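You operate a simulated robot arm through the tools that you are given. There is no shell and no other tool.

Carry out the task below with a simulated two-armed robot. There is one attempt and no reset: what you move stays moved.

TASK
Lock the 230 V fuser in the cradle and test it.
Fine: once it is locked, set the tester knob to that voltage, then press TEST; the PASS lamp must light.

Only the result counts: the job must be done as asked and must still hold three seconds after the hand-in. Knocking over, shifting, dropping, spilling or breaking anything else fails it.

THE ROBOT
Two 7-joint arms with two-finger parallel grippers on one trunk that stands fixed in place. Base frame: the origin is at the foot of the trunk, x ahead of it, y to its left, z up; the work surface is at about z = 0.826. Readings come in m, degrees, newtons and seconds.
The left shoulder is at [0.07, 0.163, 1.27], the right one opposite. With the tool pointing down near the work surface each hand reaches from about 0.34 to 0.86 m from the base axis, measured 20 degrees to its own side. Payload 3.43 kg a hand.
Tool frame (each hand has its own): the origin (TCP) lies between the finger pads and is the grasp point; the fingertips stand 0.034 m ahead of it; z points along the fingers, y is the line along which they close. The gripper opens to 0.128 m. The fingers are 0.024 m wide and 0.012 m thick; the gripper's body (0.048 by 0.13 m) begins 0.096 m behind the TCP.
Orientation is that of the tool frame in the base frame, as [roll, pitch, yaw] about the fixed x, y, z axes, in that order (R = Rz(yaw) Ry(pitch) Rx(roll)). With the fingers straight down and closing along the base's y, the tool's x points along the base's -x, its y along +y and its z along -z.

THE INTERFACE
- The arms move only by the tool move_arm. It takes "left_series", "right_series" or both (then of equal length, played together; a hand with none holds still); each is a list that holds one entry, the list of rows, each a list of 7 numbers: the shift along the tool's x, y, z in m, then the turn, a rotation vector about the tool's x, y, z in degrees, then the opening, from 0 (shut) to 1 (fully open). In form: [[[tx, ty, tz, rx, ry, rz, gripper], ...]]. A call has 1 to 20 rows; each row is the pose to reach, as a shift and turn from the pose commanded when the call began, along the tool's axes at that moment. A row lasts 0.2 s, in which the tool goes at most 0.05 m and 8.6 degrees; a call with a longer step from one row to the next is refused whole, and so is a gripper value outside its range. Where a pose cannot be reached the arm comes as near as it can. A force on the tool above 40 N (or 10 N above the force at the start of the call, whichever is more), or a blocked arm, ends the call early, and 0.2 s more pass. Each finger travels about 0.153 m/s and halts on what it meets, pressing with about 37 N; the grip force reading is that of the motor and also rises with nothing between the fingers. The clock runs only during rows and for 0.2 s after the last one: add rows that repeat a pose to give the fingers time. It gives the time, the measured TCP pose, the force on the tool (base axes), the opening and the grip force at its end, in the units of the frame above (readings bear some noise), with the torque about the TCP (base axes, N m) and any sound that the robot's microphone picked up.
- Cameras (640 x 400 px; columns grow to the right, rows downward): "scene" is now at [0.125, 0.0372, 1.4817]; the picture's right is [0.44, -0.90, 0.00], its down [-0.63, -0.31, -0.72] and it looks along [0.64, 0.32, -0.70] (base axes); focal length 311 px, centre (320, 200). "left" rides on the left gripper at [0.076, 0.011, -0.16] in its tool frame; the picture's right is [-0.15, 0.99, 0.00], its down [-0.88, -0.13, -0.46] and it looks along [-0.45, -0.07, 0.89] (tool axes); focal length 234 px, centre (320, 200). "right" rides on the right gripper at [0.076, -0.011, -0.16] in its tool frame; the picture's right is [0.15, 0.99, 0.00], its down [-0.88, 0.13, -0.46] and it looks along [-0.45, 0.07, 0.89] (tool axes); focal length 234 px, centre (320, 200). There is no depth. A picture from a camera that has moved, and an enlarged one, comes with that camera's place and axes in the base frame and with its lens.
- snapshot(camera): a new picture of that camera. No time passes.
- slide_trunk(by): slides the trunk up (or, below 0, down) by that many m; the arms and the scene camera ride with it, the base frame stays. It gives what a move gives, with no picture.
- pan_tilt(pan, tilt): turns the head with the scene camera to pan (to the left, within 86 degrees either way) and tilt (down, from -29 to 69), counted from straight ahead of the robot. It gives what a move gives.
- zoom(camera, box): a new picture of the part [left, top, right, bottom] of that camera's present view, enlarged. No time passes.
- job_done(): hands the job in; it is judged then, once.

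Nothing tells you positions but the pictures and the camera data. Unless the task says otherwise, let go and move clear before handing in.

The tools are called after "Request:" by a JSON object that holds its "op" and its "data". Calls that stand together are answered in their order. move_arm: Moves the arms, as the interface text tells. Its arguments: {"type":"object","properties":{"left_series":{"type":"array"},"right_series":{"type":"array"}},"required":[]} The other tools are called the same way: slide_trunk (by) moves the trunk up or down; pan_tilt (pan, tilt) turns the head that bears the scene camera; snapshot (camera) takes a picture; zoom (camera, box) takes an enlarged picture of a part of a camera's view; job_done () hands the job in.

At the start:

```text
t: 0.0
left_tcp_pos: [0.3882, 0.4096, 1.2317]
left_orientation: [-179.9, 0.0, -179.9]
left_force: [0.2, 0.3, -0.5]
left_torque: [-0.02, 0.01, 0.02]
left_gripper_width: 0.128
left_grip_force: 0.0
right_tcp_pos: [0.5996, -0.0512, 1.2239]
right_orientation: [180.0, -0.1, -179.9]
right_force: [-0.3, 0.1, 0.7]
right_torque: [0.01, -0.03, 0.0]
right_gripper_width: 0.1279
right_grip_force: 0.0
trunk travel left (down, up): [-0.75, 0.19]
head pan, tilt (commanded): [26.2, 44.1]
```

scene: 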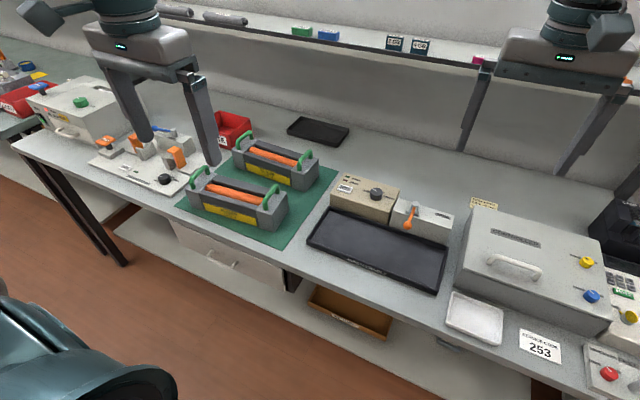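
right: 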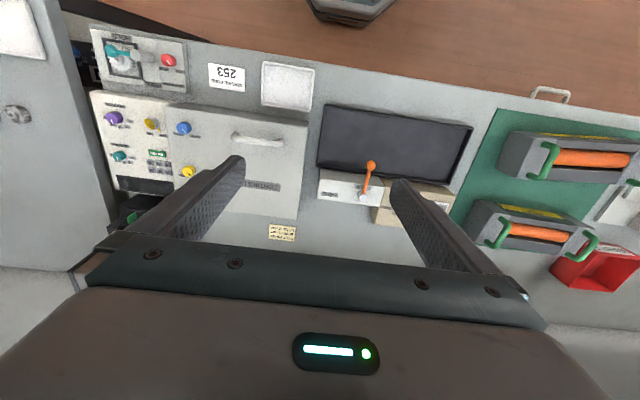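
left: 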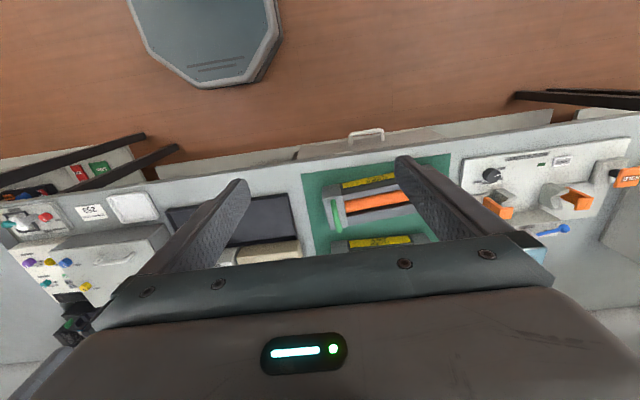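

I see two fuser units with green handles on a green mat, a dark tray with a tester-like box behind it, and several other fixtures. I'll zoom in on each of these before moving anything.

Request:
{"op": "zoom", "data": {"camera": "scene", "box": [170, 120, 350, 250]}}

Request:
{"op": "zoom", "data": {"camera": "scene", "box": [300, 160, 470, 300]}}

Request:
{"op": "zoom", "data": {"camera": "scene", "box": [20, 70, 230, 210]}}

Request:
{"op": "zoom", "data": {"camera": "scene", "box": [440, 190, 640, 400]}}

```text
3.08 times, centred on (260, 185) of scene
camera zoom: at [0.125, 0.0372, 1.4817], right [0.44, -0.9, 0.0], down [-0.63, -0.31, -0.72], along [0.64, 0.32, -0.7], focal length 956 px, centre (505, 246)
```

zoom: 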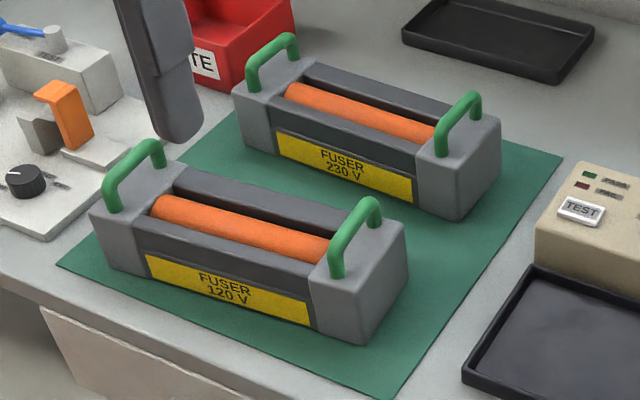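

```text
2.86 times, centred on (385, 230) of scene
camera zoom: at [0.125, 0.0372, 1.4817], right [0.44, -0.9, 0.0], down [-0.63, -0.31, -0.72], along [0.64, 0.32, -0.7], focal length 888 px, centre (134, 114)
```

zoom: 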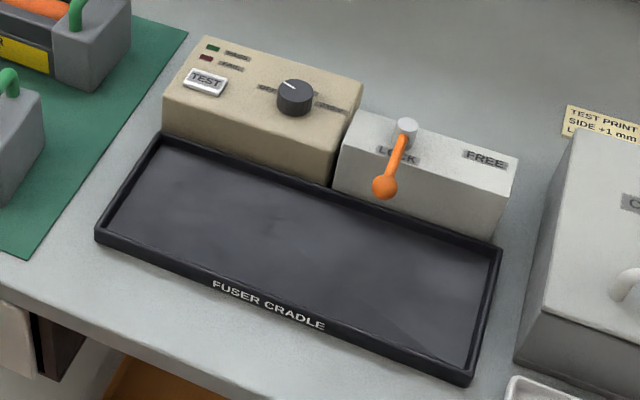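

```text
2.86 times, centred on (125, 140) of scene
camera zoom: at [0.125, 0.0372, 1.4817], right [0.44, -0.9, 0.0], down [-0.63, -0.31, -0.72], along [0.64, 0.32, -0.7], focal length 888 px, centre (877, 371)
```

zoom: 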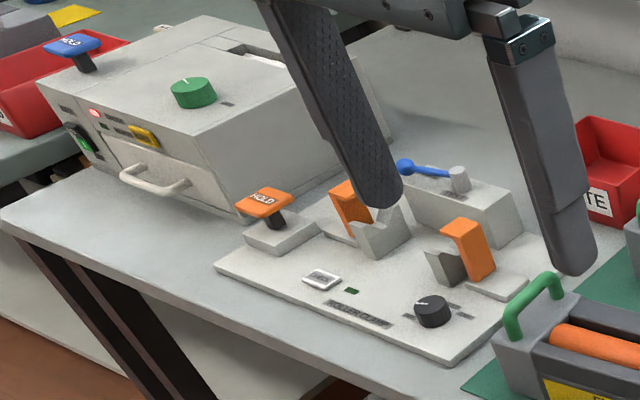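

```text
1.90 times, centred on (540, 295) of scene
camera zoom: at [0.125, 0.0372, 1.4817], right [0.44, -0.9, 0.0], down [-0.63, -0.31, -0.72], along [0.64, 0.32, -0.7], focal length 592 px, centre (-99, 19)
```

zoom: 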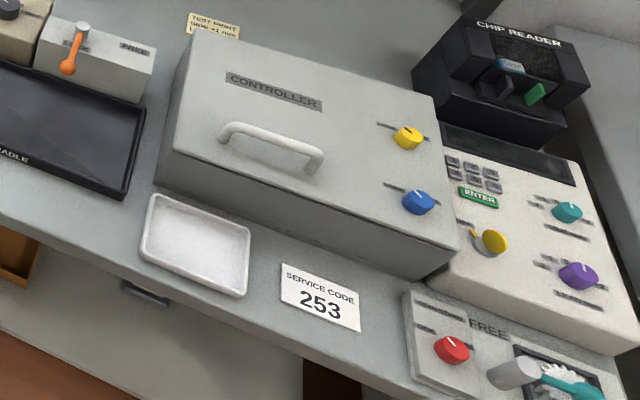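

The 230 V fuser is the rear one on the green mat, and the cradle is the black tray with the tester (TEST button, knob, two lamps) and LOCK/FREE lever box behind it. I'll zoom in closer on the tester, the lever and the fuser.

Request:
{"op": "zoom", "data": {"camera": "scene", "box": [385, 180, 465, 240]}}

Request:
{"op": "zoom", "data": {"camera": "scene", "box": [325, 165, 405, 225]}}

Request:
{"op": "zoom", "data": {"camera": "scene", "box": [225, 120, 325, 200]}}

Request:
{"op": "zoom", "data": {"camera": "right", "box": [300, 90, 480, 230]}}

```text
6.67 times, centred on (425, 210) of scene
camera zoom: at [0.125, 0.0372, 1.4817], right [0.44, -0.9, 0.0], down [-0.63, -0.31, -0.72], along [0.64, 0.32, -0.7], focal length 2071 px, centre (-380, 133)
```

zoom: 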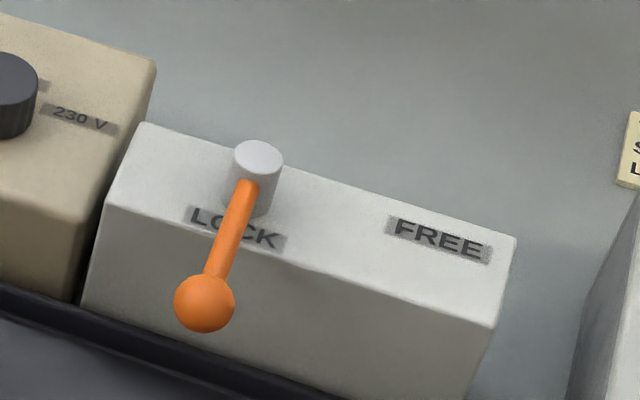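

```text
6.67 times, centred on (365, 195) of scene
camera zoom: at [0.125, 0.0372, 1.4817], right [0.44, -0.9, 0.0], down [-0.63, -0.31, -0.72], along [0.64, 0.32, -0.7], focal length 2071 px, centre (20, 233)
```

zoom: 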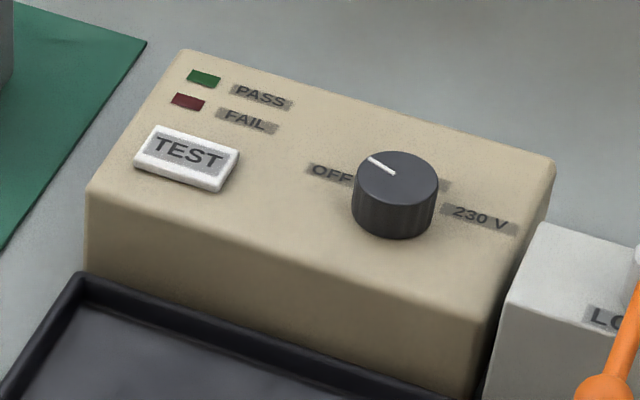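

```text
5.00 times, centred on (275, 160) of scene
camera zoom: at [0.125, 0.0372, 1.4817], right [0.44, -0.9, 0.0], down [-0.63, -0.31, -0.72], along [0.64, 0.32, -0.7], focal length 1554 px, centre (545, 400)
```

zoom: 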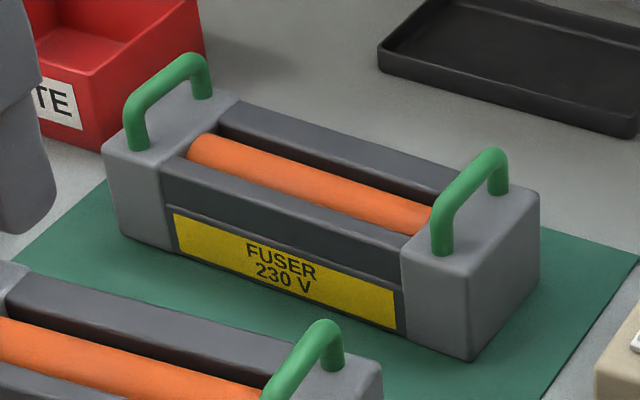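

```text
2.86 times, centred on (390, 160) of right
camera zoom: at [0.5236, -0.0636, 1.3845], right [-0.15, 0.99, 0.0], down [0.88, 0.13, 0.46], along [0.45, 0.07, -0.89], focal length 669 px, centre (120, 314)
```

zoom: 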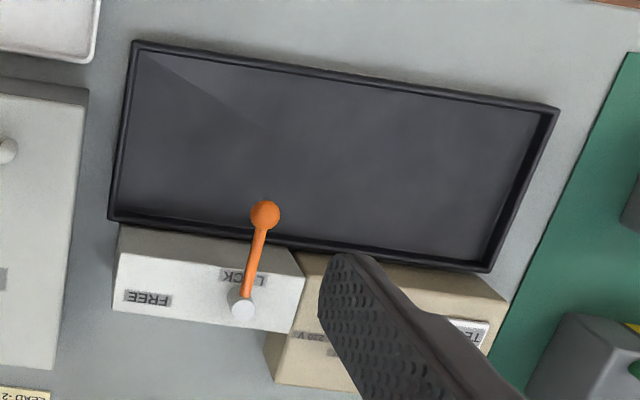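

The lever is at LOCK, pointing toward the robot over the cradle at about (0.65, 0.065), with its pivot near (0.735, 0.066). The 230 V fuser sits at about x 0.74–0.84, y 0.39–0.67, and the cradle at about x 0.565–0.70, y −0.045–0.29. I'll bring both hands closer, staying high, to get better views.

Request:
{"op": "move_arm", "data": {"left_series": [[[-0.035, 0.012, 0.01, 0, 0, 0, 1], [-0.07, 0.024, 0.02, 0, 0, 0, 1], [-0.105, 0.036, 0.03, 0, 0, 0, 1], [-0.14, 0.048, 0.04, 0, 0, 0, 1], [-0.175, 0.06, 0.05, 0, 0, 0, 1], [-0.21, 0.072, 0.06, 0, 0, 0, 1], [-0.245, 0.084, 0.07, 0, 0, 0, 1], [-0.26, 0.09, 0.08, 0, 0, 0, 1]]], "right_series": [[[0.0, -0.01, 0.015, 0, 0, 0, 0.5], [0.0, -0.02, 0.03, 0, 0, 0, 0.2], [0.0, -0.03, 0.045, 0, 0, 0, 0], [0.0, -0.04, 0.06, 0, 0, 0, 0], [0.0, -0.05, 0.08, 0, 0, 0, 0], [0.0, -0.05, 0.1, 0, 0, 0, 0], [0.0, -0.05, 0.12, 0, 0, 0, 0], [0.0, -0.05, 0.12, 0, 0, 0, 0]]]}}

```text
t: 1.8
left_tcp_pos: [0.6491, 0.5011, 1.151]
left_orientation: [179.9, 0.0, -179.9]
left_force: [0.5, 0.9, -1.3]
left_torque: [0.0, 0.01, 0.02]
left_gripper_width: 0.1278
left_grip_force: 0.2
right_tcp_pos: [0.6001, -0.101, 1.1043]
right_orientation: [-180.0, 0.0, 180.0]
right_force: [-0.2, 0.7, 0.2]
right_torque: [0.0, 0.01, 0.01]
right_gripper_width: 0.0
right_grip_force: 33.2
trunk travel left (down, up): [-0.75, 0.19]
head pan, tilt (commanded): [26.2, 44.1]
```

Both hands moved as commanded. I'll take pictures from the hands and the scene camera.

Request:
{"op": "snapshot", "data": {"camera": "left"}}

Request:
{"op": "snapshot", "data": {"camera": "right"}}

Request:
{"op": "snapshot", "data": {"camera": "scene"}}

```text
taken
camera left: at [0.5738, 0.5113, 1.3102], right [0.14, 0.99, 0.0], down [0.88, -0.13, 0.46], along [0.45, -0.07, -0.89], focal length 234 px, centre (320, 200)
```

left: 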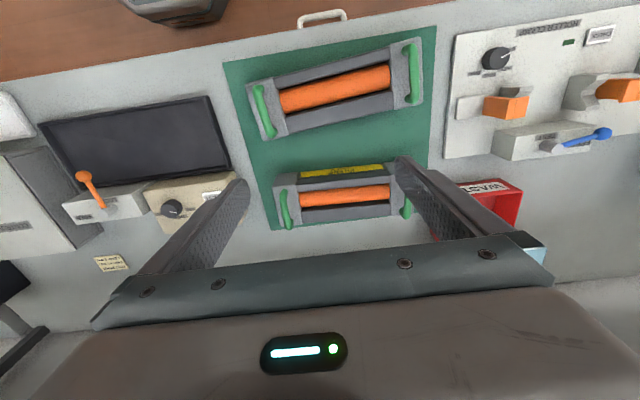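

```text
taken
camera right: at [0.5242, -0.1121, 1.2656], right [-0.15, 0.99, 0.0], down [0.88, 0.13, 0.46], along [0.45, 0.07, -0.89], focal length 234 px, centre (320, 200)
```

right: 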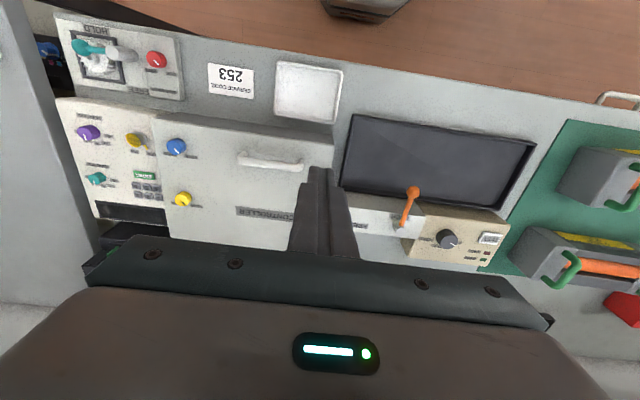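

```text
taken
camera scene: at [0.1254, 0.0374, 1.4817], right [0.44, -0.9, 0.0], down [-0.63, -0.31, -0.72], along [0.64, 0.32, -0.7], focal length 311 px, centre (320, 200)
```

scene: 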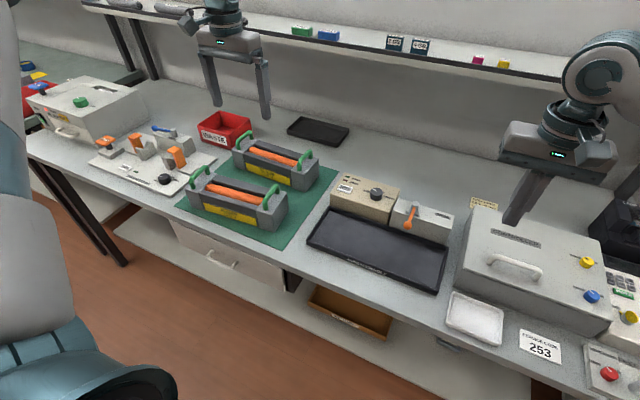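

The right hand has a clear view of the tester and lever. I'll zoom in on both areas.

Request:
{"op": "zoom", "data": {"camera": "right", "box": [330, 100, 540, 280]}}

Request:
{"op": "zoom", "data": {"camera": "left", "box": [220, 20, 450, 240]}}

Request:
{"op": "zoom", "data": {"camera": "right", "box": [400, 200, 520, 280]}}

Request:
{"op": "zoom", "data": {"camera": "scene", "box": [225, 130, 325, 200]}}

```text
2.22 times, centred on (435, 190) of right
camera zoom: at [0.5242, -0.1121, 1.2656], right [-0.15, 0.99, 0.0], down [0.88, 0.13, 0.46], along [0.45, 0.07, -0.89], focal length 520 px, centre (64, 222)
```

zoom: 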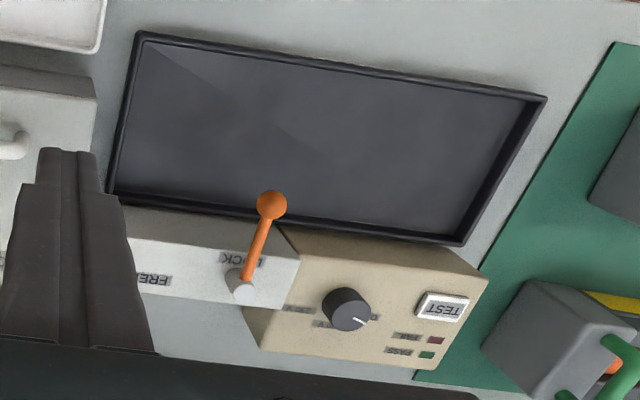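

```text
1.82 times, centred on (335, 130) of left
camera zoom: at [0.5738, 0.5113, 1.3102], right [0.14, 0.99, 0.0], down [0.88, -0.13, 0.46], along [0.45, -0.07, -0.89], focal length 426 px, centre (293, 327)
```

zoom: 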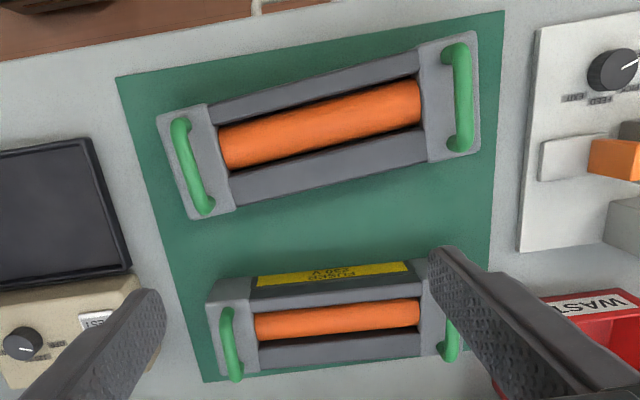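

```text
5.00 times, centred on (460, 240) of right
camera zoom: at [0.5242, -0.1121, 1.2656], right [-0.15, 0.99, 0.0], down [0.88, 0.13, 0.46], along [0.45, 0.07, -0.89], focal length 1171 px, centre (-380, 0)
```

zoom: 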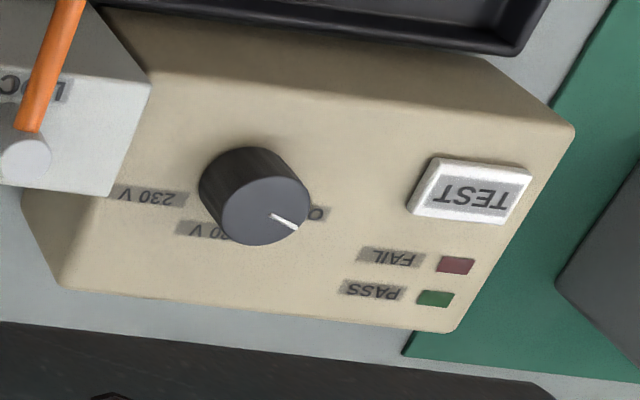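

```text
5.71 times, centred on (275, 165) of scene
camera zoom: at [0.1254, 0.0374, 1.4817], right [0.44, -0.9, 0.0], down [-0.63, -0.31, -0.72], along [0.64, 0.32, -0.7], focal length 1776 px, centre (577, 400)
```

zoom: 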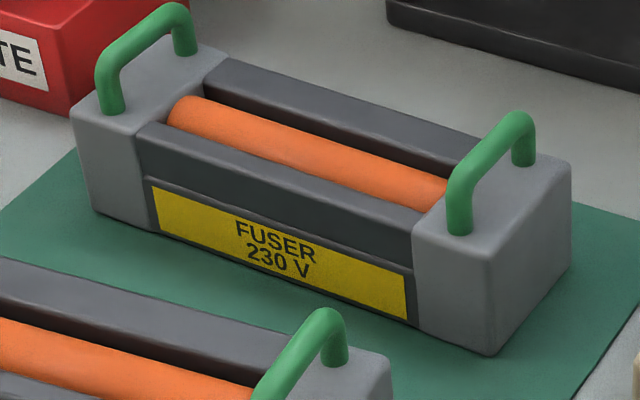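

The lever tip is about (0.665, 0.066, 0.914), its pivot is near (0.742, 0.067), and the box top is at z≈0.894. The knob is at OFF, with 120 V and 230 V clockwise of it. Next I'll zoom in on the fuser from the left camera to measure its height.

Request:
{"op": "zoom", "data": {"camera": "left", "box": [260, 150, 360, 240]}}

Request:
{"op": "zoom", "data": {"camera": "left", "box": [340, 140, 440, 230]}}

Request:
{"op": "zoom", "data": {"camera": "scene", "box": [280, 140, 330, 195]}}

```text
4.44 times, centred on (310, 195) of left
camera zoom: at [0.5738, 0.5113, 1.3102], right [0.14, 0.99, 0.0], down [0.88, -0.13, 0.46], along [0.45, -0.07, -0.89], focal length 1041 px, centre (364, 222)
```

zoom: 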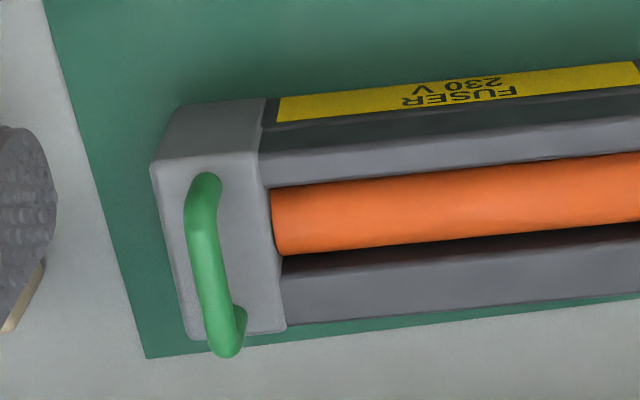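

```text
4.44 times, centred on (390, 185) of left
camera zoom: at [0.5738, 0.5113, 1.3102], right [0.14, 0.99, 0.0], down [0.88, -0.13, 0.46], along [0.45, -0.07, -0.89], focal length 1041 px, centre (9, 267)
```

zoom: 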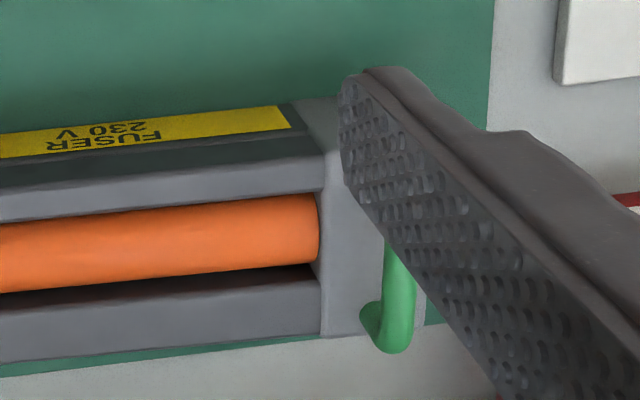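

```text
7.27 times, centred on (305, 168) of scene
camera zoom: at [0.1254, 0.0374, 1.4817], right [0.44, -0.9, 0.0], down [-0.63, -0.31, -0.72], along [0.64, 0.32, -0.7], focal length 2260 px, centre (429, 436)
```

zoom: 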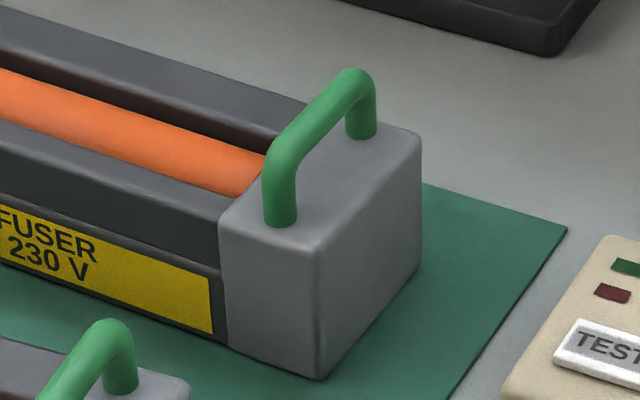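

The fuser is about 0.09 deep × 0.274 long, with block tops at z≈0.897. Before it can go in, the lever has to be swung to FREE. I'll bring the right hand, fingers closed, above a spot left of the lever ball.

Request:
{"op": "move_arm", "data": {"right_series": [[[-0.013, 0.04, 0.02, 0, 0, 0, 0], [-0.026, 0.08, 0.04, 0, 0, 0, 0], [-0.039, 0.12, 0.06, 0, 0, 0, 0], [-0.052, 0.16, 0.08, 0, 0, 0, 0], [-0.065, 0.2, 0.1, 0, 0, 0, 0], [-0.065, 0.219, 0.1, 0, 0, 0, 0], [-0.065, 0.219, 0.1, 0, 0, 0, 0]]]}}

Request:
{"op": "snapshot", "data": {"camera": "right"}}

Request:
{"op": "snapshot", "data": {"camera": "scene"}}

```text
t: 3.4
left_tcp_pos: [0.6484, 0.4992, 1.1526]
left_orientation: [-179.9, 0.0, -179.9]
left_force: [0.1, -0.3, -0.6]
left_torque: [0.05, 0.02, 0.0]
left_gripper_width: 0.128
left_grip_force: 0.0
right_tcp_pos: [0.6659, 0.1165, 1.0056]
right_orientation: [180.0, 0.1, -180.0]
right_force: [-0.7, -0.4, -0.2]
right_torque: [0.05, 0.01, 0.0]
right_gripper_width: 0.0
right_grip_force: 33.3
trunk travel left (down, up): [-0.75, 0.19]
head pan, tilt (commanded): [26.2, 44.1]
```

```text
taken
camera right: at [0.5905, 0.1048, 1.1657], right [-0.15, 0.99, 0.0], down [0.88, 0.13, 0.46], along [0.45, 0.07, -0.89], focal length 234 px, centre (320, 200)
```

right: 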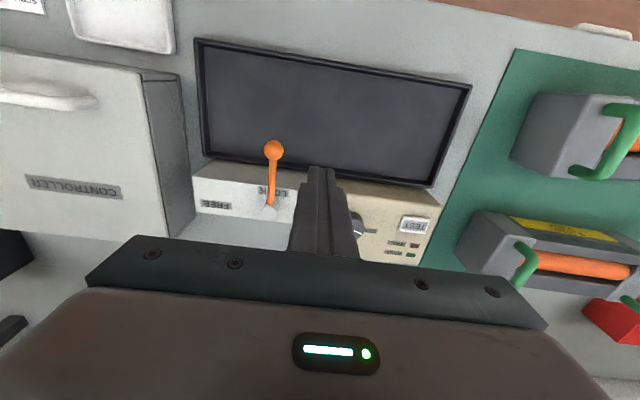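

```text
taken
camera scene: at [0.1254, 0.0365, 1.4817], right [0.44, -0.9, 0.0], down [-0.63, -0.31, -0.72], along [0.64, 0.32, -0.7], focal length 311 px, centre (320, 200)
```

scene: 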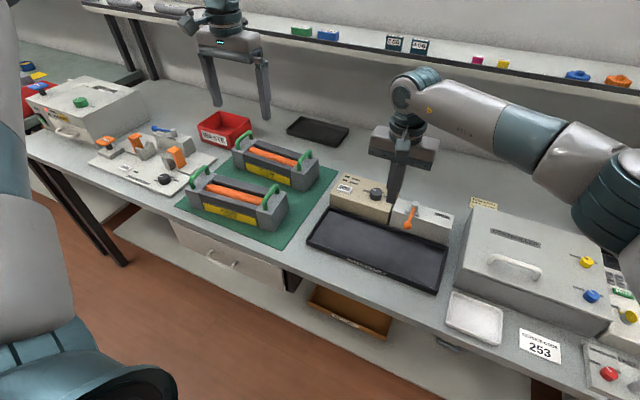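

The ball measures about (0.6635, 0.065, 0.914) and the pivot (0.741, 0.066). The right fingers are at y≈0.117, left of the ball, so I'll lower them to ball height there.

Request:
{"op": "move_arm", "data": {"right_series": [[[0.0, 0.0, 0.03, 0, 0, 0, 0], [0.0, 0.0, 0.055, 0, 0, 0, 0], [0.0, 0.0, 0.065, 0, 0, 0, 0], [0.0, 0.0, 0.065, 0, 0, 0, 0]]]}}

Request:
{"op": "snapshot", "data": {"camera": "right"}}

Request:
{"op": "zoom", "data": {"camera": "scene", "box": [360, 140, 460, 240]}}

```text
t: 4.4
left_tcp_pos: [0.6493, 0.5005, 1.1525]
left_orientation: [180.0, 0.1, -179.9]
left_force: [0.0, 0.0, 0.0]
left_torque: [0.01, 0.01, 0.0]
left_gripper_width: 0.1278
left_grip_force: 0.1
right_tcp_pos: [0.6682, 0.1162, 0.9385]
right_orientation: [180.0, 0.0, -180.0]
right_force: [0.3, 0.3, 0.1]
right_torque: [0.0, 0.01, -0.01]
right_gripper_width: 0.0001
right_grip_force: 33.7
trunk travel left (down, up): [-0.75, 0.19]
head pan, tilt (commanded): [26.2, 44.1]
```

```text
taken
camera right: at [0.5916, 0.1048, 1.0987], right [-0.15, 0.99, 0.0], down [0.88, 0.13, 0.46], along [0.45, 0.07, -0.89], focal length 234 px, centre (320, 200)
```

right: 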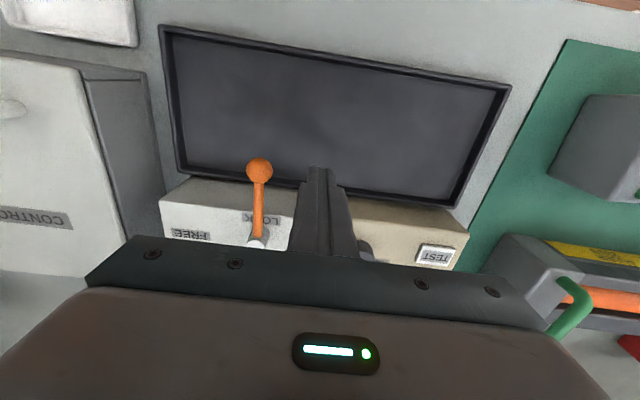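

```text
4.00 times, centred on (410, 190) of scene
camera zoom: at [0.1252, 0.037, 1.4817], right [0.44, -0.9, 0.0], down [-0.63, -0.31, -0.72], along [0.64, 0.32, -0.7], focal length 1243 px, centre (-40, 240)
```

zoom: 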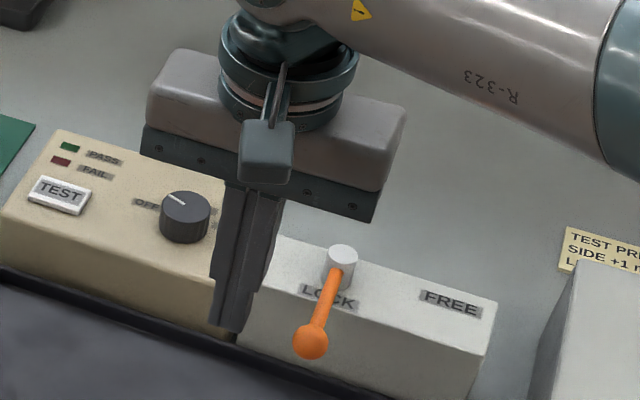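

The fingers are beside the ball, level with it and clear of the tester. I'll push the lever along its arc, stopping halfway to check it.

Request:
{"op": "move_arm", "data": {"right_series": [[[0.003, -0.012, 0, 0, 0, 0, 0], [0.003, -0.024, 0, 0, 0, 0, 0], [0.005, -0.0355, 0, 0, 0, 0, 0], [0.0065, -0.0468, 0, 0, 0, 0, 0], [0.006, -0.0575, 0, 0, 0, 0, 0], [0.0042, -0.0677, 0, 0, 0, 0, 0], [0.001, -0.0778, 0, 0, 0, 0, 0], [-0.0029, -0.0873, 0, 0, 0, 0, 0], [-0.0029, -0.0873, 0, 0, 0, 0, 0]]]}}

Request:
{"op": "snapshot", "data": {"camera": "right"}}

Request:
{"op": "zoom", "data": {"camera": "scene", "box": [360, 140, 460, 240]}}

```text
t: 6.4
left_tcp_pos: [0.649, 0.5012, 1.1511]
left_orientation: [180.0, -0.1, -179.9]
left_force: [0.5, 0.1, 0.4]
left_torque: [0.01, 0.04, 0.01]
left_gripper_width: 0.1281
left_grip_force: 0.0
right_tcp_pos: [0.6659, 0.0292, 0.9401]
right_orientation: [-180.0, 0.1, -180.0]
right_force: [-0.2, 0.5, 0.0]
right_torque: [-0.02, 0.01, 0.0]
right_gripper_width: 0.0
right_grip_force: 33.5
trunk travel left (down, up): [-0.75, 0.19]
head pan, tilt (commanded): [26.2, 44.1]
```

```text
taken
camera right: at [0.5906, 0.0178, 1.1001], right [-0.15, 0.99, 0.0], down [0.88, 0.13, 0.46], along [0.45, 0.07, -0.89], focal length 234 px, centre (320, 200)
```

right: 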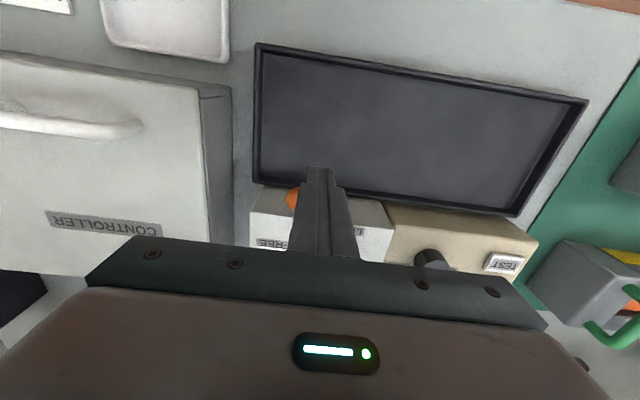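

```text
4.00 times, centred on (410, 190) of scene
camera zoom: at [0.1251, 0.0374, 1.4817], right [0.44, -0.9, 0.0], down [-0.63, -0.31, -0.72], along [0.64, 0.32, -0.7], focal length 1243 px, centre (-40, 240)
```

zoom: 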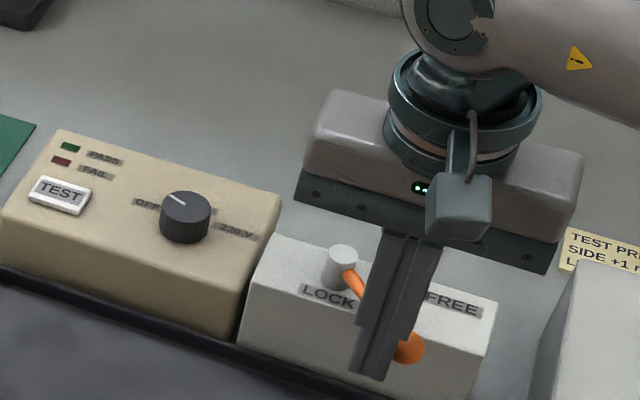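

The lever is about halfway round and the force is low. I'll continue the arc to FREE.

Request:
{"op": "move_arm", "data": {"right_series": [[[-0.0077, -0.009, 0, 0, 0, 0, 0], [-0.0149, -0.0174, 0, 0, 0, 0, 0], [-0.0223, -0.025, 0, 0, 0, 0, 0], [-0.031, -0.031, 0, 0, 0, 0, 0], [-0.0402, -0.0364, 0, 0, 0, 0, 0], [-0.048, -0.0395, 0, 0, 0, 0, 0], [-0.052, -0.0405, 0, 0, 0, 0, 0], [-0.052, -0.0405, 0, 0, 0, 0, 0]]]}}

Request:
{"op": "zoom", "data": {"camera": "scene", "box": [380, 160, 480, 260]}}

Request:
{"op": "snapshot", "data": {"camera": "right"}}

```text
t: 8.0
left_tcp_pos: [0.6419, 0.4989, 1.1567]
left_orientation: [-180.0, 0.5, -179.8]
left_force: [-1.0, 0.4, 0.3]
left_torque: [0.0, 0.02, 0.01]
left_gripper_width: 0.1279
left_grip_force: 0.1
right_tcp_pos: [0.7048, -0.0064, 0.9406]
right_orientation: [179.9, -1.0, -179.3]
right_force: [-54.7, 5.9, 13.6]
right_torque: [0.45, 4.42, 0.04]
right_gripper_width: 0.0
right_grip_force: 33.3
trunk travel left (down, up): [-0.75, 0.19]
head pan, tilt (commanded): [26.2, 44.1]
stopped in row 8 (right hand): the force on the tool passed its limit at 43 N (the readings are from after the stop); the commanded pose is now the measured one
```

```text
4.00 times, centred on (430, 210) of scene
camera zoom: at [0.1164, 0.0368, 1.4826], right [0.44, -0.9, 0.0], down [-0.62, -0.31, -0.72], along [0.65, 0.32, -0.69], focal length 1243 px, centre (-120, 160)
```

zoom: 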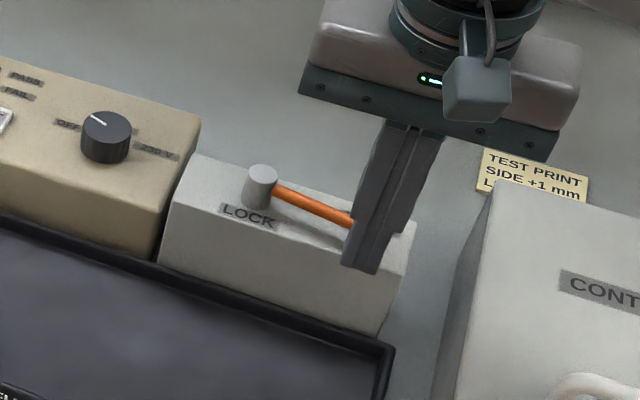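

```text
taken
camera right: at [0.6329, -0.0186, 1.1014], right [-0.16, 0.99, 0.01], down [0.89, 0.14, 0.44], along [0.43, 0.07, -0.9], focal length 234 px, centre (320, 200)
```

right: 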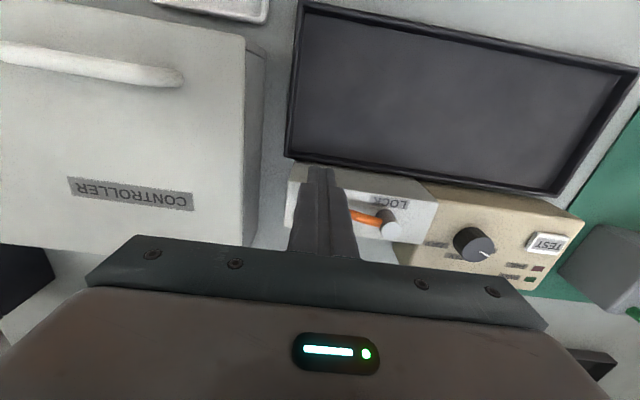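

The lever hit its stop and the force rose to about 50 N. I'll back off at once and check where the lever ended up and whether anything shifted.

Request:
{"op": "move_arm", "data": {"right_series": [[[0.01, 0, 0, 0, 0, 0, 0], [0.025, 0, 0, 0, 0, 0, 0], [0.025, 0, -0.03, 0, 0, 0, 0], [0.025, 0, -0.07, 0, 0, 0, 0], [0.045, -0.03, -0.1, 0, 0, 0, 0], [0.065, -0.06, -0.12, 0, 0, 0, 0], [0.085, -0.1, -0.14, 0, 0, 0, 0], [0.085, -0.13, -0.15, 0, 0, 0, 0], [0.085, -0.13, -0.15, 0, 0, 0, 0]]]}}

Request:
{"op": "zoom", "data": {"camera": "scene", "box": [320, 160, 480, 300]}}

Request:
{"op": "snapshot", "data": {"camera": "right"}}

```text
t: 10.0
left_tcp_pos: [0.6483, 0.5011, 1.1532]
left_orientation: [-180.0, 0.0, -179.9]
left_force: [-0.8, 0.0, 0.2]
left_torque: [0.01, 0.01, -0.02]
left_gripper_width: 0.128
left_grip_force: 0.1
right_tcp_pos: [0.631, -0.1377, 1.089]
right_orientation: [180.0, -0.7, -179.6]
right_force: [0.1, 0.0, 0.4]
right_torque: [-0.03, 0.01, 0.03]
right_gripper_width: 0.0
right_grip_force: 32.9
trunk travel left (down, up): [-0.75, 0.19]
head pan, tilt (commanded): [26.2, 44.1]
```

```text
2.86 times, centred on (400, 230) of scene
camera zoom: at [0.1254, 0.0384, 1.4816], right [0.44, -0.9, 0.0], down [-0.63, -0.31, -0.72], along [0.64, 0.32, -0.7], focal length 888 px, centre (91, 114)
```

zoom: 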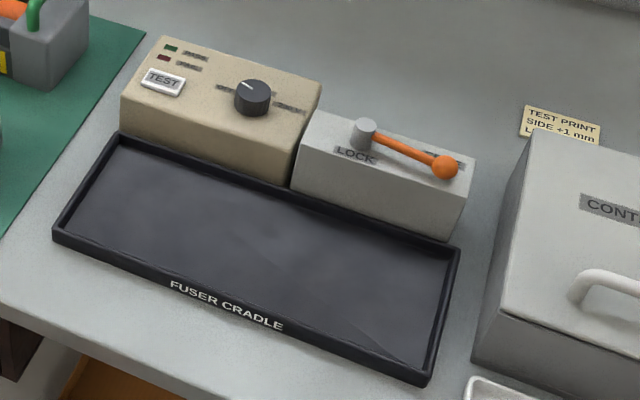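

```text
taken
camera right: at [0.556, -0.1498, 1.2494], right [-0.15, 0.99, 0.0], down [0.89, 0.14, 0.45], along [0.44, 0.07, -0.9], focal length 234 px, centre (320, 200)
```

right: 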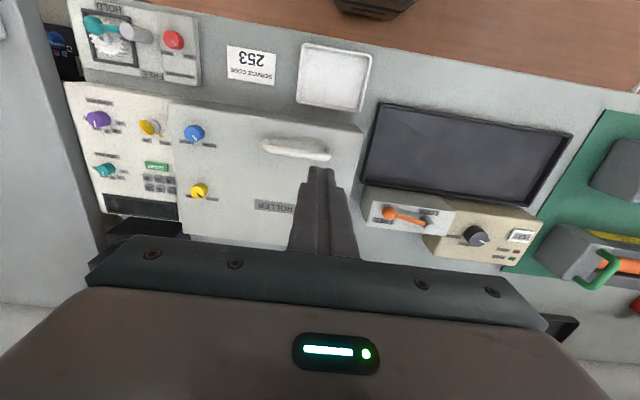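

The lever now points along the lever box to FREE, against its stop, and nothing else has moved. Next I'll turn the left gripper 90° so it closes along x, and bring it above the middle of the 230 V fuser, about (0.788, 0.527).

Request:
{"op": "move_arm", "data": {"left_series": [[[-0.012, 0.002, 0.0, 0, 0, 8, 1], [-0.024, 0.004, 0.0, 0, 0, 16, 1], [-0.036, 0.006, 0.0, 0, 0, 24, 1], [-0.048, 0.008, 0.0, 0, 0, 32, 1], [-0.06, 0.01, 0.0, 0, 0, 40, 1], [-0.072, 0.012, 0.0, 0, 0, 48, 1], [-0.084, 0.014, 0.0, 0, 0, 56, 1], [-0.096, 0.016, 0.0, 0, 0, 64, 1], [-0.108, 0.02, 0.0, 0, 0, 72, 1], [-0.12, 0.023, 0.0, 0, 0, 80, 1], [-0.13, 0.026, 0.0, 0, 0, 88, 1], [-0.139, 0.026, 0.0, 0, 0, 90, 1], [-0.139, 0.026, 0.0, 0, 0, 90, 1]]]}}

Request:
{"op": "snapshot", "data": {"camera": "left"}}

Request:
{"op": "snapshot", "data": {"camera": "scene"}}

```text
t: 12.8
left_tcp_pos: [0.7515, 0.52, 1.1525]
left_orientation: [179.8, -0.1, 90.0]
left_force: [-0.3, 0.2, 0.0]
left_torque: [0.02, 0.0, -0.01]
left_gripper_width: 0.128
left_grip_force: 0.0
left hand out of reach, approached as far as the arm can: row 9, 10, 11, 12, 13
right_tcp_pos: [0.6297, -0.1388, 1.0893]
right_orientation: [-179.9, -0.6, -179.6]
right_force: [-0.3, 0.7, 0.6]
right_torque: [0.01, 0.01, -0.02]
right_gripper_width: 0.0
right_grip_force: 33.2
trunk travel left (down, up): [-0.75, 0.19]
head pan, tilt (commanded): [26.2, 44.1]
```

```text
taken
camera left: at [0.7635, 0.5951, 1.3101], right [0.99, -0.15, 0.0], down [-0.13, -0.88, 0.46], along [-0.06, -0.45, -0.89], focal length 234 px, centre (320, 200)
```

left: 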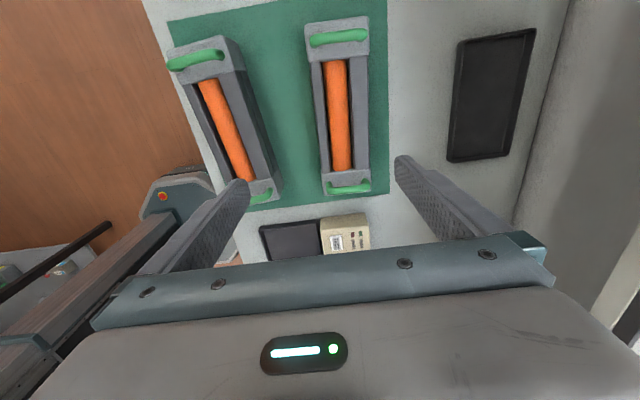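

```text
taken
camera scene: at [0.1251, 0.0374, 1.4817], right [0.44, -0.9, 0.0], down [-0.63, -0.31, -0.72], along [0.64, 0.32, -0.7], focal length 311 px, centre (320, 200)
```

scene: 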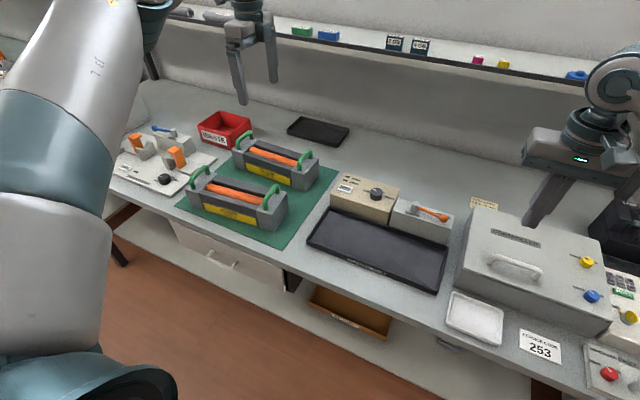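

The left hand came up short: with the tool straight down its limit is near (0.75, 0.52). Leaning the hand 30° so the fingers point slightly to +y should extend its reach, and I'll park the right hand higher and out of the way in the same call.

Request:
{"op": "move_arm", "data": {"left_series": [[[0, 0, 0, 0, 7.5, 0, 1], [0, 0, 0, 0, 15, 0, 1], [0, 0, 0, 0, 22.5, 0, 1], [0, 0, 0, 0, 30, 0, 1], [0, 0, 0, 0, 30, 0, 1], [0, 0, 0, 0, 30, 0, 1]]], "right_series": [[[0.03, -0.02, -0.03, 0, 0, 0, 0], [0.06, -0.04, -0.06, 0, 0, 0, 0], [0.09, -0.06, -0.09, 0, 0, 0, 0], [0.12, -0.08, -0.12, 0, 0, 0, 0], [0.15, -0.1, -0.15, 0, 0, 0, 0], [0.18, -0.11, -0.16, 0, 0, 0, 0]]]}}

Request:
{"op": "snapshot", "data": {"camera": "left"}}

Request:
{"op": "snapshot", "data": {"camera": "scene"}}

```text
t: 14.2
left_tcp_pos: [0.7509, 0.5197, 1.1548]
left_orientation: [179.8, -30.0, 90.1]
left_force: [0.0, 0.1, 0.1]
left_torque: [0.05, -0.01, 0.04]
left_gripper_width: 0.1283
left_grip_force: 0.0
right_tcp_pos: [0.4532, -0.2522, 1.2511]
right_orientation: [-179.9, -0.6, -179.7]
right_force: [0.9, 0.1, 0.0]
right_torque: [-0.01, -0.03, 0.01]
right_gripper_width: 0.0
right_grip_force: 32.6
trunk travel left (down, up): [-0.75, 0.19]
head pan, tilt (commanded): [26.2, 44.1]
```

```text
taken
camera left: at [0.7617, 0.5048, 1.3292], right [0.99, -0.13, -0.07], down [-0.13, -0.99, -0.05], along [-0.06, 0.06, -1.0], focal length 234 px, centre (320, 200)
```

left: 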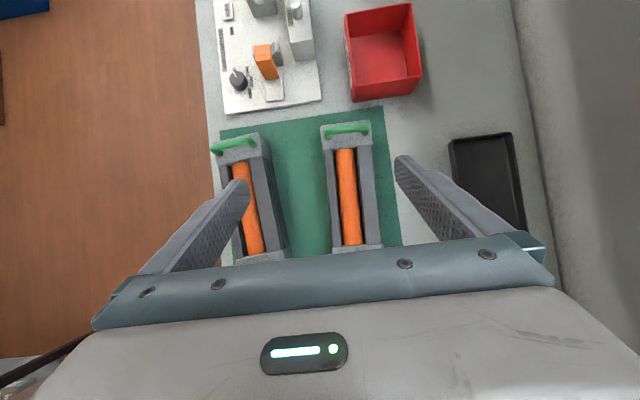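

```text
taken
camera scene: at [0.124, 0.0368, 1.4818], right [0.44, -0.9, 0.0], down [-0.62, -0.31, -0.72], along [0.64, 0.32, -0.7], focal length 311 px, centre (320, 200)
```

scene: 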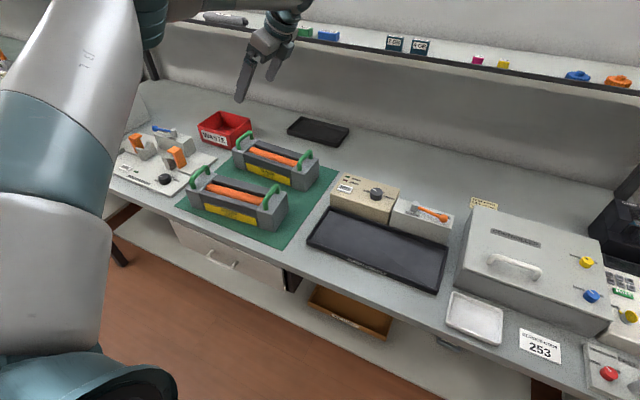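

The tilt works and the pose is held. I'll lower the trunk by 0.15 m to gain reach at the fuser's height.

Request:
{"op": "slide_trunk", "data": {"by": -0.15}}

Request:
{"op": "snapshot", "data": {"camera": "scene"}}

Request:
{"op": "snapshot", "data": {"camera": "left"}}

```text
t: 16.0
left_tcp_pos: [0.7517, 0.5177, 1.004]
left_orientation: [179.9, -30.0, 90.1]
left_force: [0.1, 0.5, 0.3]
left_torque: [0.02, 0.04, -0.04]
left_gripper_width: 0.1278
left_grip_force: 0.0
right_tcp_pos: [0.4548, -0.25, 1.1013]
right_orientation: [180.0, -0.7, -179.6]
right_force: [-0.1, 0.0, 0.6]
right_torque: [-0.01, -0.01, -0.01]
right_gripper_width: 0.0
right_grip_force: 32.5
trunk travel left (down, up): [-0.6, 0.34]
head pan, tilt (commanded): [26.2, 44.1]
```

```text
taken
camera scene: at [0.1249, 0.0371, 1.3318], right [0.44, -0.9, 0.0], down [-0.63, -0.31, -0.72], along [0.64, 0.32, -0.7], focal length 311 px, centre (320, 200)
```

scene: 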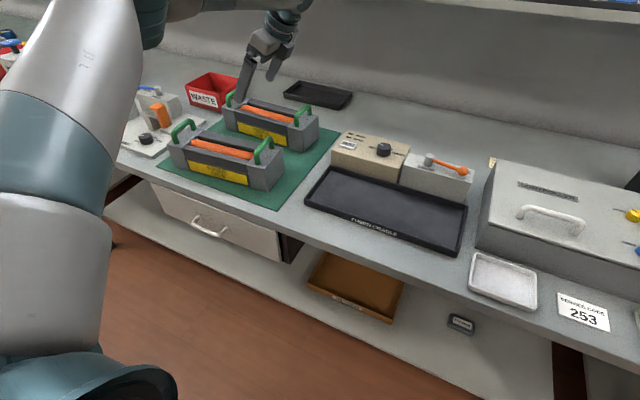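

```text
taken
camera left: at [0.7627, 0.505, 1.1786], right [0.99, -0.13, -0.07], down [-0.13, -0.99, -0.05], along [-0.07, 0.05, -1.0], focal length 234 px, centre (320, 200)
```

left: 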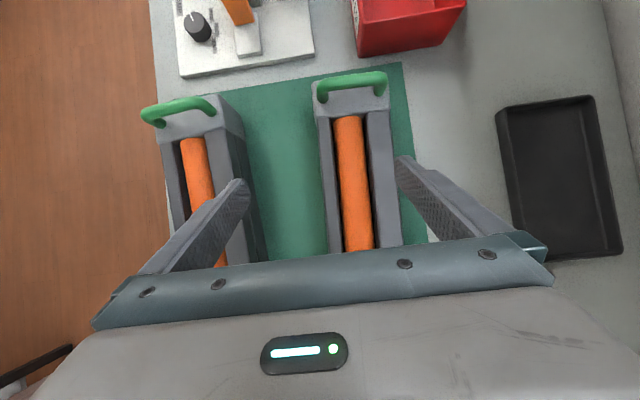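

The view from above the fuser is good. I'll zoom in to fix the fuser's edges and centre.

Request:
{"op": "zoom", "data": {"camera": "left", "box": [290, 60, 430, 160]}}

Request:
{"op": "zoom", "data": {"camera": "left", "box": [290, 160, 430, 260]}}

Request:
{"op": "zoom", "data": {"camera": "scene", "box": [200, 10, 340, 160]}}

```text
4.00 times, centred on (360, 110) of left
camera zoom: at [0.7627, 0.505, 1.1786], right [0.99, -0.13, -0.07], down [-0.13, -0.99, -0.05], along [-0.07, 0.05, -1.0], focal length 937 px, centre (160, 560)
```

zoom: 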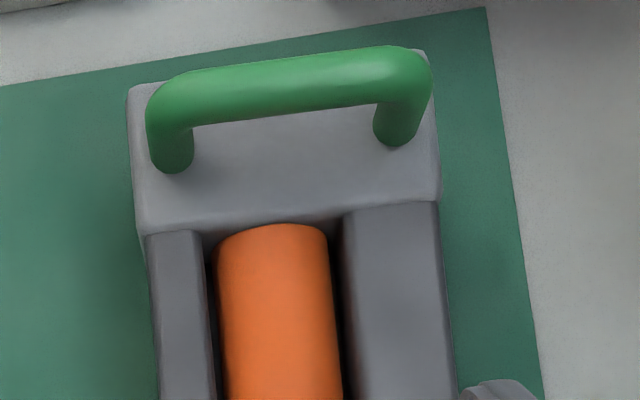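

```text
4.00 times, centred on (360, 210) of left
camera zoom: at [0.7627, 0.505, 1.1786], right [0.99, -0.13, -0.07], down [-0.13, -0.99, -0.05], along [-0.07, 0.05, -1.0], focal length 937 px, centre (160, 160)
```

zoom: 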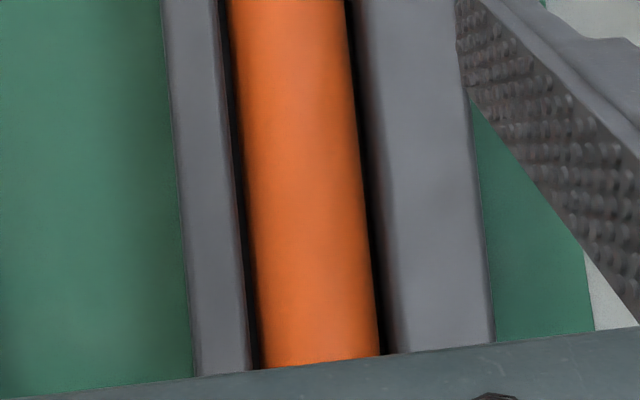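

```text
2.67 times, centred on (270, 85) of scene
camera zoom: at [0.1249, 0.0371, 1.3318], right [0.44, -0.9, 0.0], down [-0.63, -0.31, -0.72], along [0.64, 0.32, -0.7], focal length 829 px, centre (453, 507)
```

zoom: 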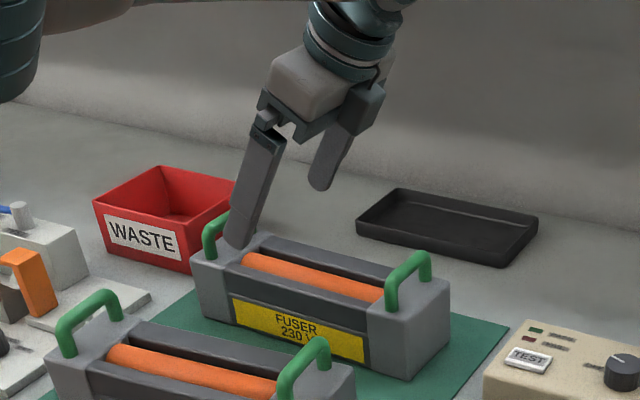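

The fuser's centre is at about (0.793, 0.527), turned about 2° clockwise. I'll move the left hand over it at this height to test the reach.

Request:
{"op": "move_arm", "data": {"left_series": [[[0.004, 0.02, 0.0023, 0, 0, 0, 1], [0.0081, 0.0413, 0.0047, 0, 0, 0, 1], [0.0081, 0.0413, 0.0047, 0, 0, 0, 1], [0.0081, 0.0413, 0.0047, 0, 0, 0, 1]]]}}

Request:
{"op": "snapshot", "data": {"camera": "left"}}

```text
t: 17.0
left_tcp_pos: [0.7538, 0.5302, 1.0054]
left_orientation: [179.9, -30.0, 90.1]
left_force: [0.6, -0.2, 0.1]
left_torque: [0.02, 0.01, 0.01]
left_gripper_width: 0.128
left_grip_force: 0.0
left hand out of reach, approached as far as the arm can: row 1, 2, 3, 4
right_tcp_pos: [0.4549, -0.2509, 1.1014]
right_orientation: [180.0, -0.7, -179.7]
right_force: [-0.3, -0.3, 0.1]
right_torque: [0.0, 0.01, 0.01]
right_gripper_width: 0.0
right_grip_force: 33.5
trunk travel left (down, up): [-0.6, 0.34]
head pan, tilt (commanded): [26.2, 44.1]
```

```text
taken
camera left: at [0.7649, 0.5165, 1.1813], right [0.99, -0.13, -0.07], down [-0.13, -0.99, -0.05], along [-0.06, 0.05, -1.0], focal length 234 px, centre (320, 200)
```

left: 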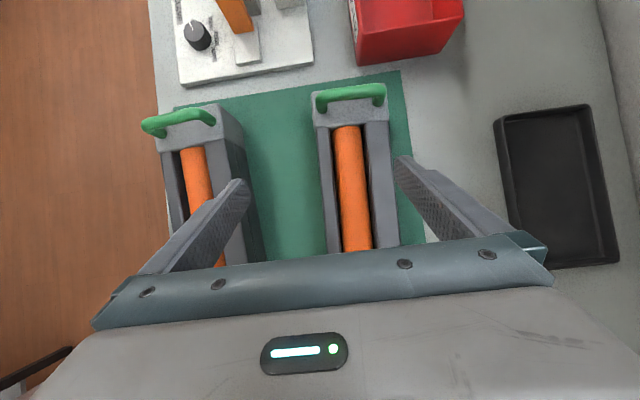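

With this tilt the hand still stops at x≈0.754, so the limit is more than plain arm length. I'll probe other tilts at this safe height to find what extends the reach.

Request:
{"op": "move_arm", "data": {"left_series": [[[0, 0.01, 0, 0, -5, 0, 1], [0, 0.02, 0, 0, -10, 0, 1], [0, 0.03, 0, 0, -15, 0, 1], [0, 0.039, 0, 0, -15, 0, 1], [0, 0.039, 0, 0, -15, 0, 1]]]}}

```text
t: 18.2
left_tcp_pos: [0.7578, 0.5277, 1.0102]
left_orientation: [179.8, -15.0, 90.1]
left_force: [0.4, 0.2, 0.5]
left_torque: [-0.01, -0.01, -0.03]
left_gripper_width: 0.128
left_grip_force: 0.0
left hand out of reach, approached as far as the arm can: row 1, 2, 3, 4, 5
right_tcp_pos: [0.4543, -0.2502, 1.1009]
right_orientation: [-179.9, -0.7, -179.7]
right_force: [0.7, 0.3, -0.4]
right_torque: [0.01, -0.03, 0.03]
right_gripper_width: 0.0001
right_grip_force: 33.1
trunk travel left (down, up): [-0.6, 0.34]
head pan, tilt (commanded): [26.2, 44.1]
```

Tilt barely changes the limit, so the wrist turn of this yaw may be the constraint. I'll back off, level the hand, and turn it the other way to compare.

Request:
{"op": "move_arm", "data": {"left_series": [[[-0.002, -0.03, -0.021, 0, -4, 0, 1], [-0.004, -0.06, -0.042, 0, -8, 0, 1], [-0.006, -0.09, -0.063, 0, -12, 0, 1], [-0.0083, -0.12, -0.085, 0, -15, 0, 1], [-0.0083, -0.12, -0.085, 0, -15, 0, 1]]]}}

Request:
{"op": "move_arm", "data": {"left_series": [[[0, 0, 0, 0, 0, -8.5, 1], [0, 0, 0, 0, 0, -17, 1], [0, 0, 0, 0, 0, -25.5, 1], [0, 0, 0, 0, 0, -34, 1], [0, 0, 0, 0, 0, -42.5, 1], [0, 0, 0, 0, 0, -51, 1], [0, 0, 0, 0, 0, -59.5, 1], [0, 0, 0, 0, 0, -68, 1], [0, 0, 0, 0, 0, -76.5, 1], [0, 0, 0, 0, 0, -85, 1], [0, 0, 0, 0, 0, -90, 1], [0, 0, 0, 0, 0, -90, 1]]]}}

Request:
{"op": "move_arm", "data": {"left_series": [[[-0.02, 0, 0, 0, 0, 0, 1], [-0.04, 0, 0, 0, 0, 0, 1], [-0.06, 0.0, 0, 0, 0, 0, 1], [-0.08, 0.01, 0, 0, 0, 0, 1], [-0.1, 0.02, 0, 0, 0, 0, 1], [-0.12, 0.03, 0, 0, 0, 0, 1], [-0.15, 0.03, 0, 0, 0, 0, 1], [-0.155, 0.03, 0, 0, 0, 0, 1], [-0.155, 0.03, 0, 0, 0, 0, 1]]]}}

```text
t: 19.4
left_tcp_pos: [0.6393, 0.4975, 1.0859]
left_orientation: [180.0, 0.0, 90.0]
left_force: [-0.1, 0.3, -0.1]
left_torque: [-0.04, 0.03, -0.02]
left_gripper_width: 0.128
left_grip_force: 0.1
right_tcp_pos: [0.456, -0.2508, 1.1008]
right_orientation: [180.0, -0.6, -179.8]
right_force: [-0.6, 0.4, 0.4]
right_torque: [-0.03, 0.06, 0.0]
right_gripper_width: 0.0002
right_grip_force: 33.3
trunk travel left (down, up): [-0.6, 0.34]
head pan, tilt (commanded): [26.2, 44.1]
```

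```text
t: 22.0
left_tcp_pos: [0.6381, 0.4973, 1.0871]
left_orientation: [-180.0, 0.0, -179.9]
left_force: [-0.4, 0.4, 0.0]
left_torque: [0.0, -0.06, -0.04]
left_gripper_width: 0.1281
left_grip_force: 0.0
right_tcp_pos: [0.4536, -0.2503, 1.0996]
right_orientation: [179.8, -0.7, -179.7]
right_force: [0.3, 0.2, -1.4]
right_torque: [-0.02, 0.01, 0.03]
right_gripper_width: 0.0
right_grip_force: 33.5
trunk travel left (down, up): [-0.6, 0.34]
head pan, tilt (commanded): [26.2, 44.1]
```

```text
t: 24.0
left_tcp_pos: [0.7443, 0.5207, 1.0825]
left_orientation: [180.0, 0.3, -180.0]
left_force: [-0.1, -0.2, -0.1]
left_torque: [-0.02, -0.01, -0.02]
left_gripper_width: 0.128
left_grip_force: 0.2
left hand out of reach, approached as far as the arm can: row 6, 7, 8, 9
right_tcp_pos: [0.453, -0.2507, 1.1023]
right_orientation: [-180.0, -0.7, -179.8]
right_force: [-0.8, -0.4, -0.1]
right_torque: [0.0, 0.0, -0.01]
right_gripper_width: 0.0002
right_grip_force: 33.1
trunk travel left (down, up): [-0.6, 0.34]
head pan, tilt (commanded): [26.2, 44.1]
```

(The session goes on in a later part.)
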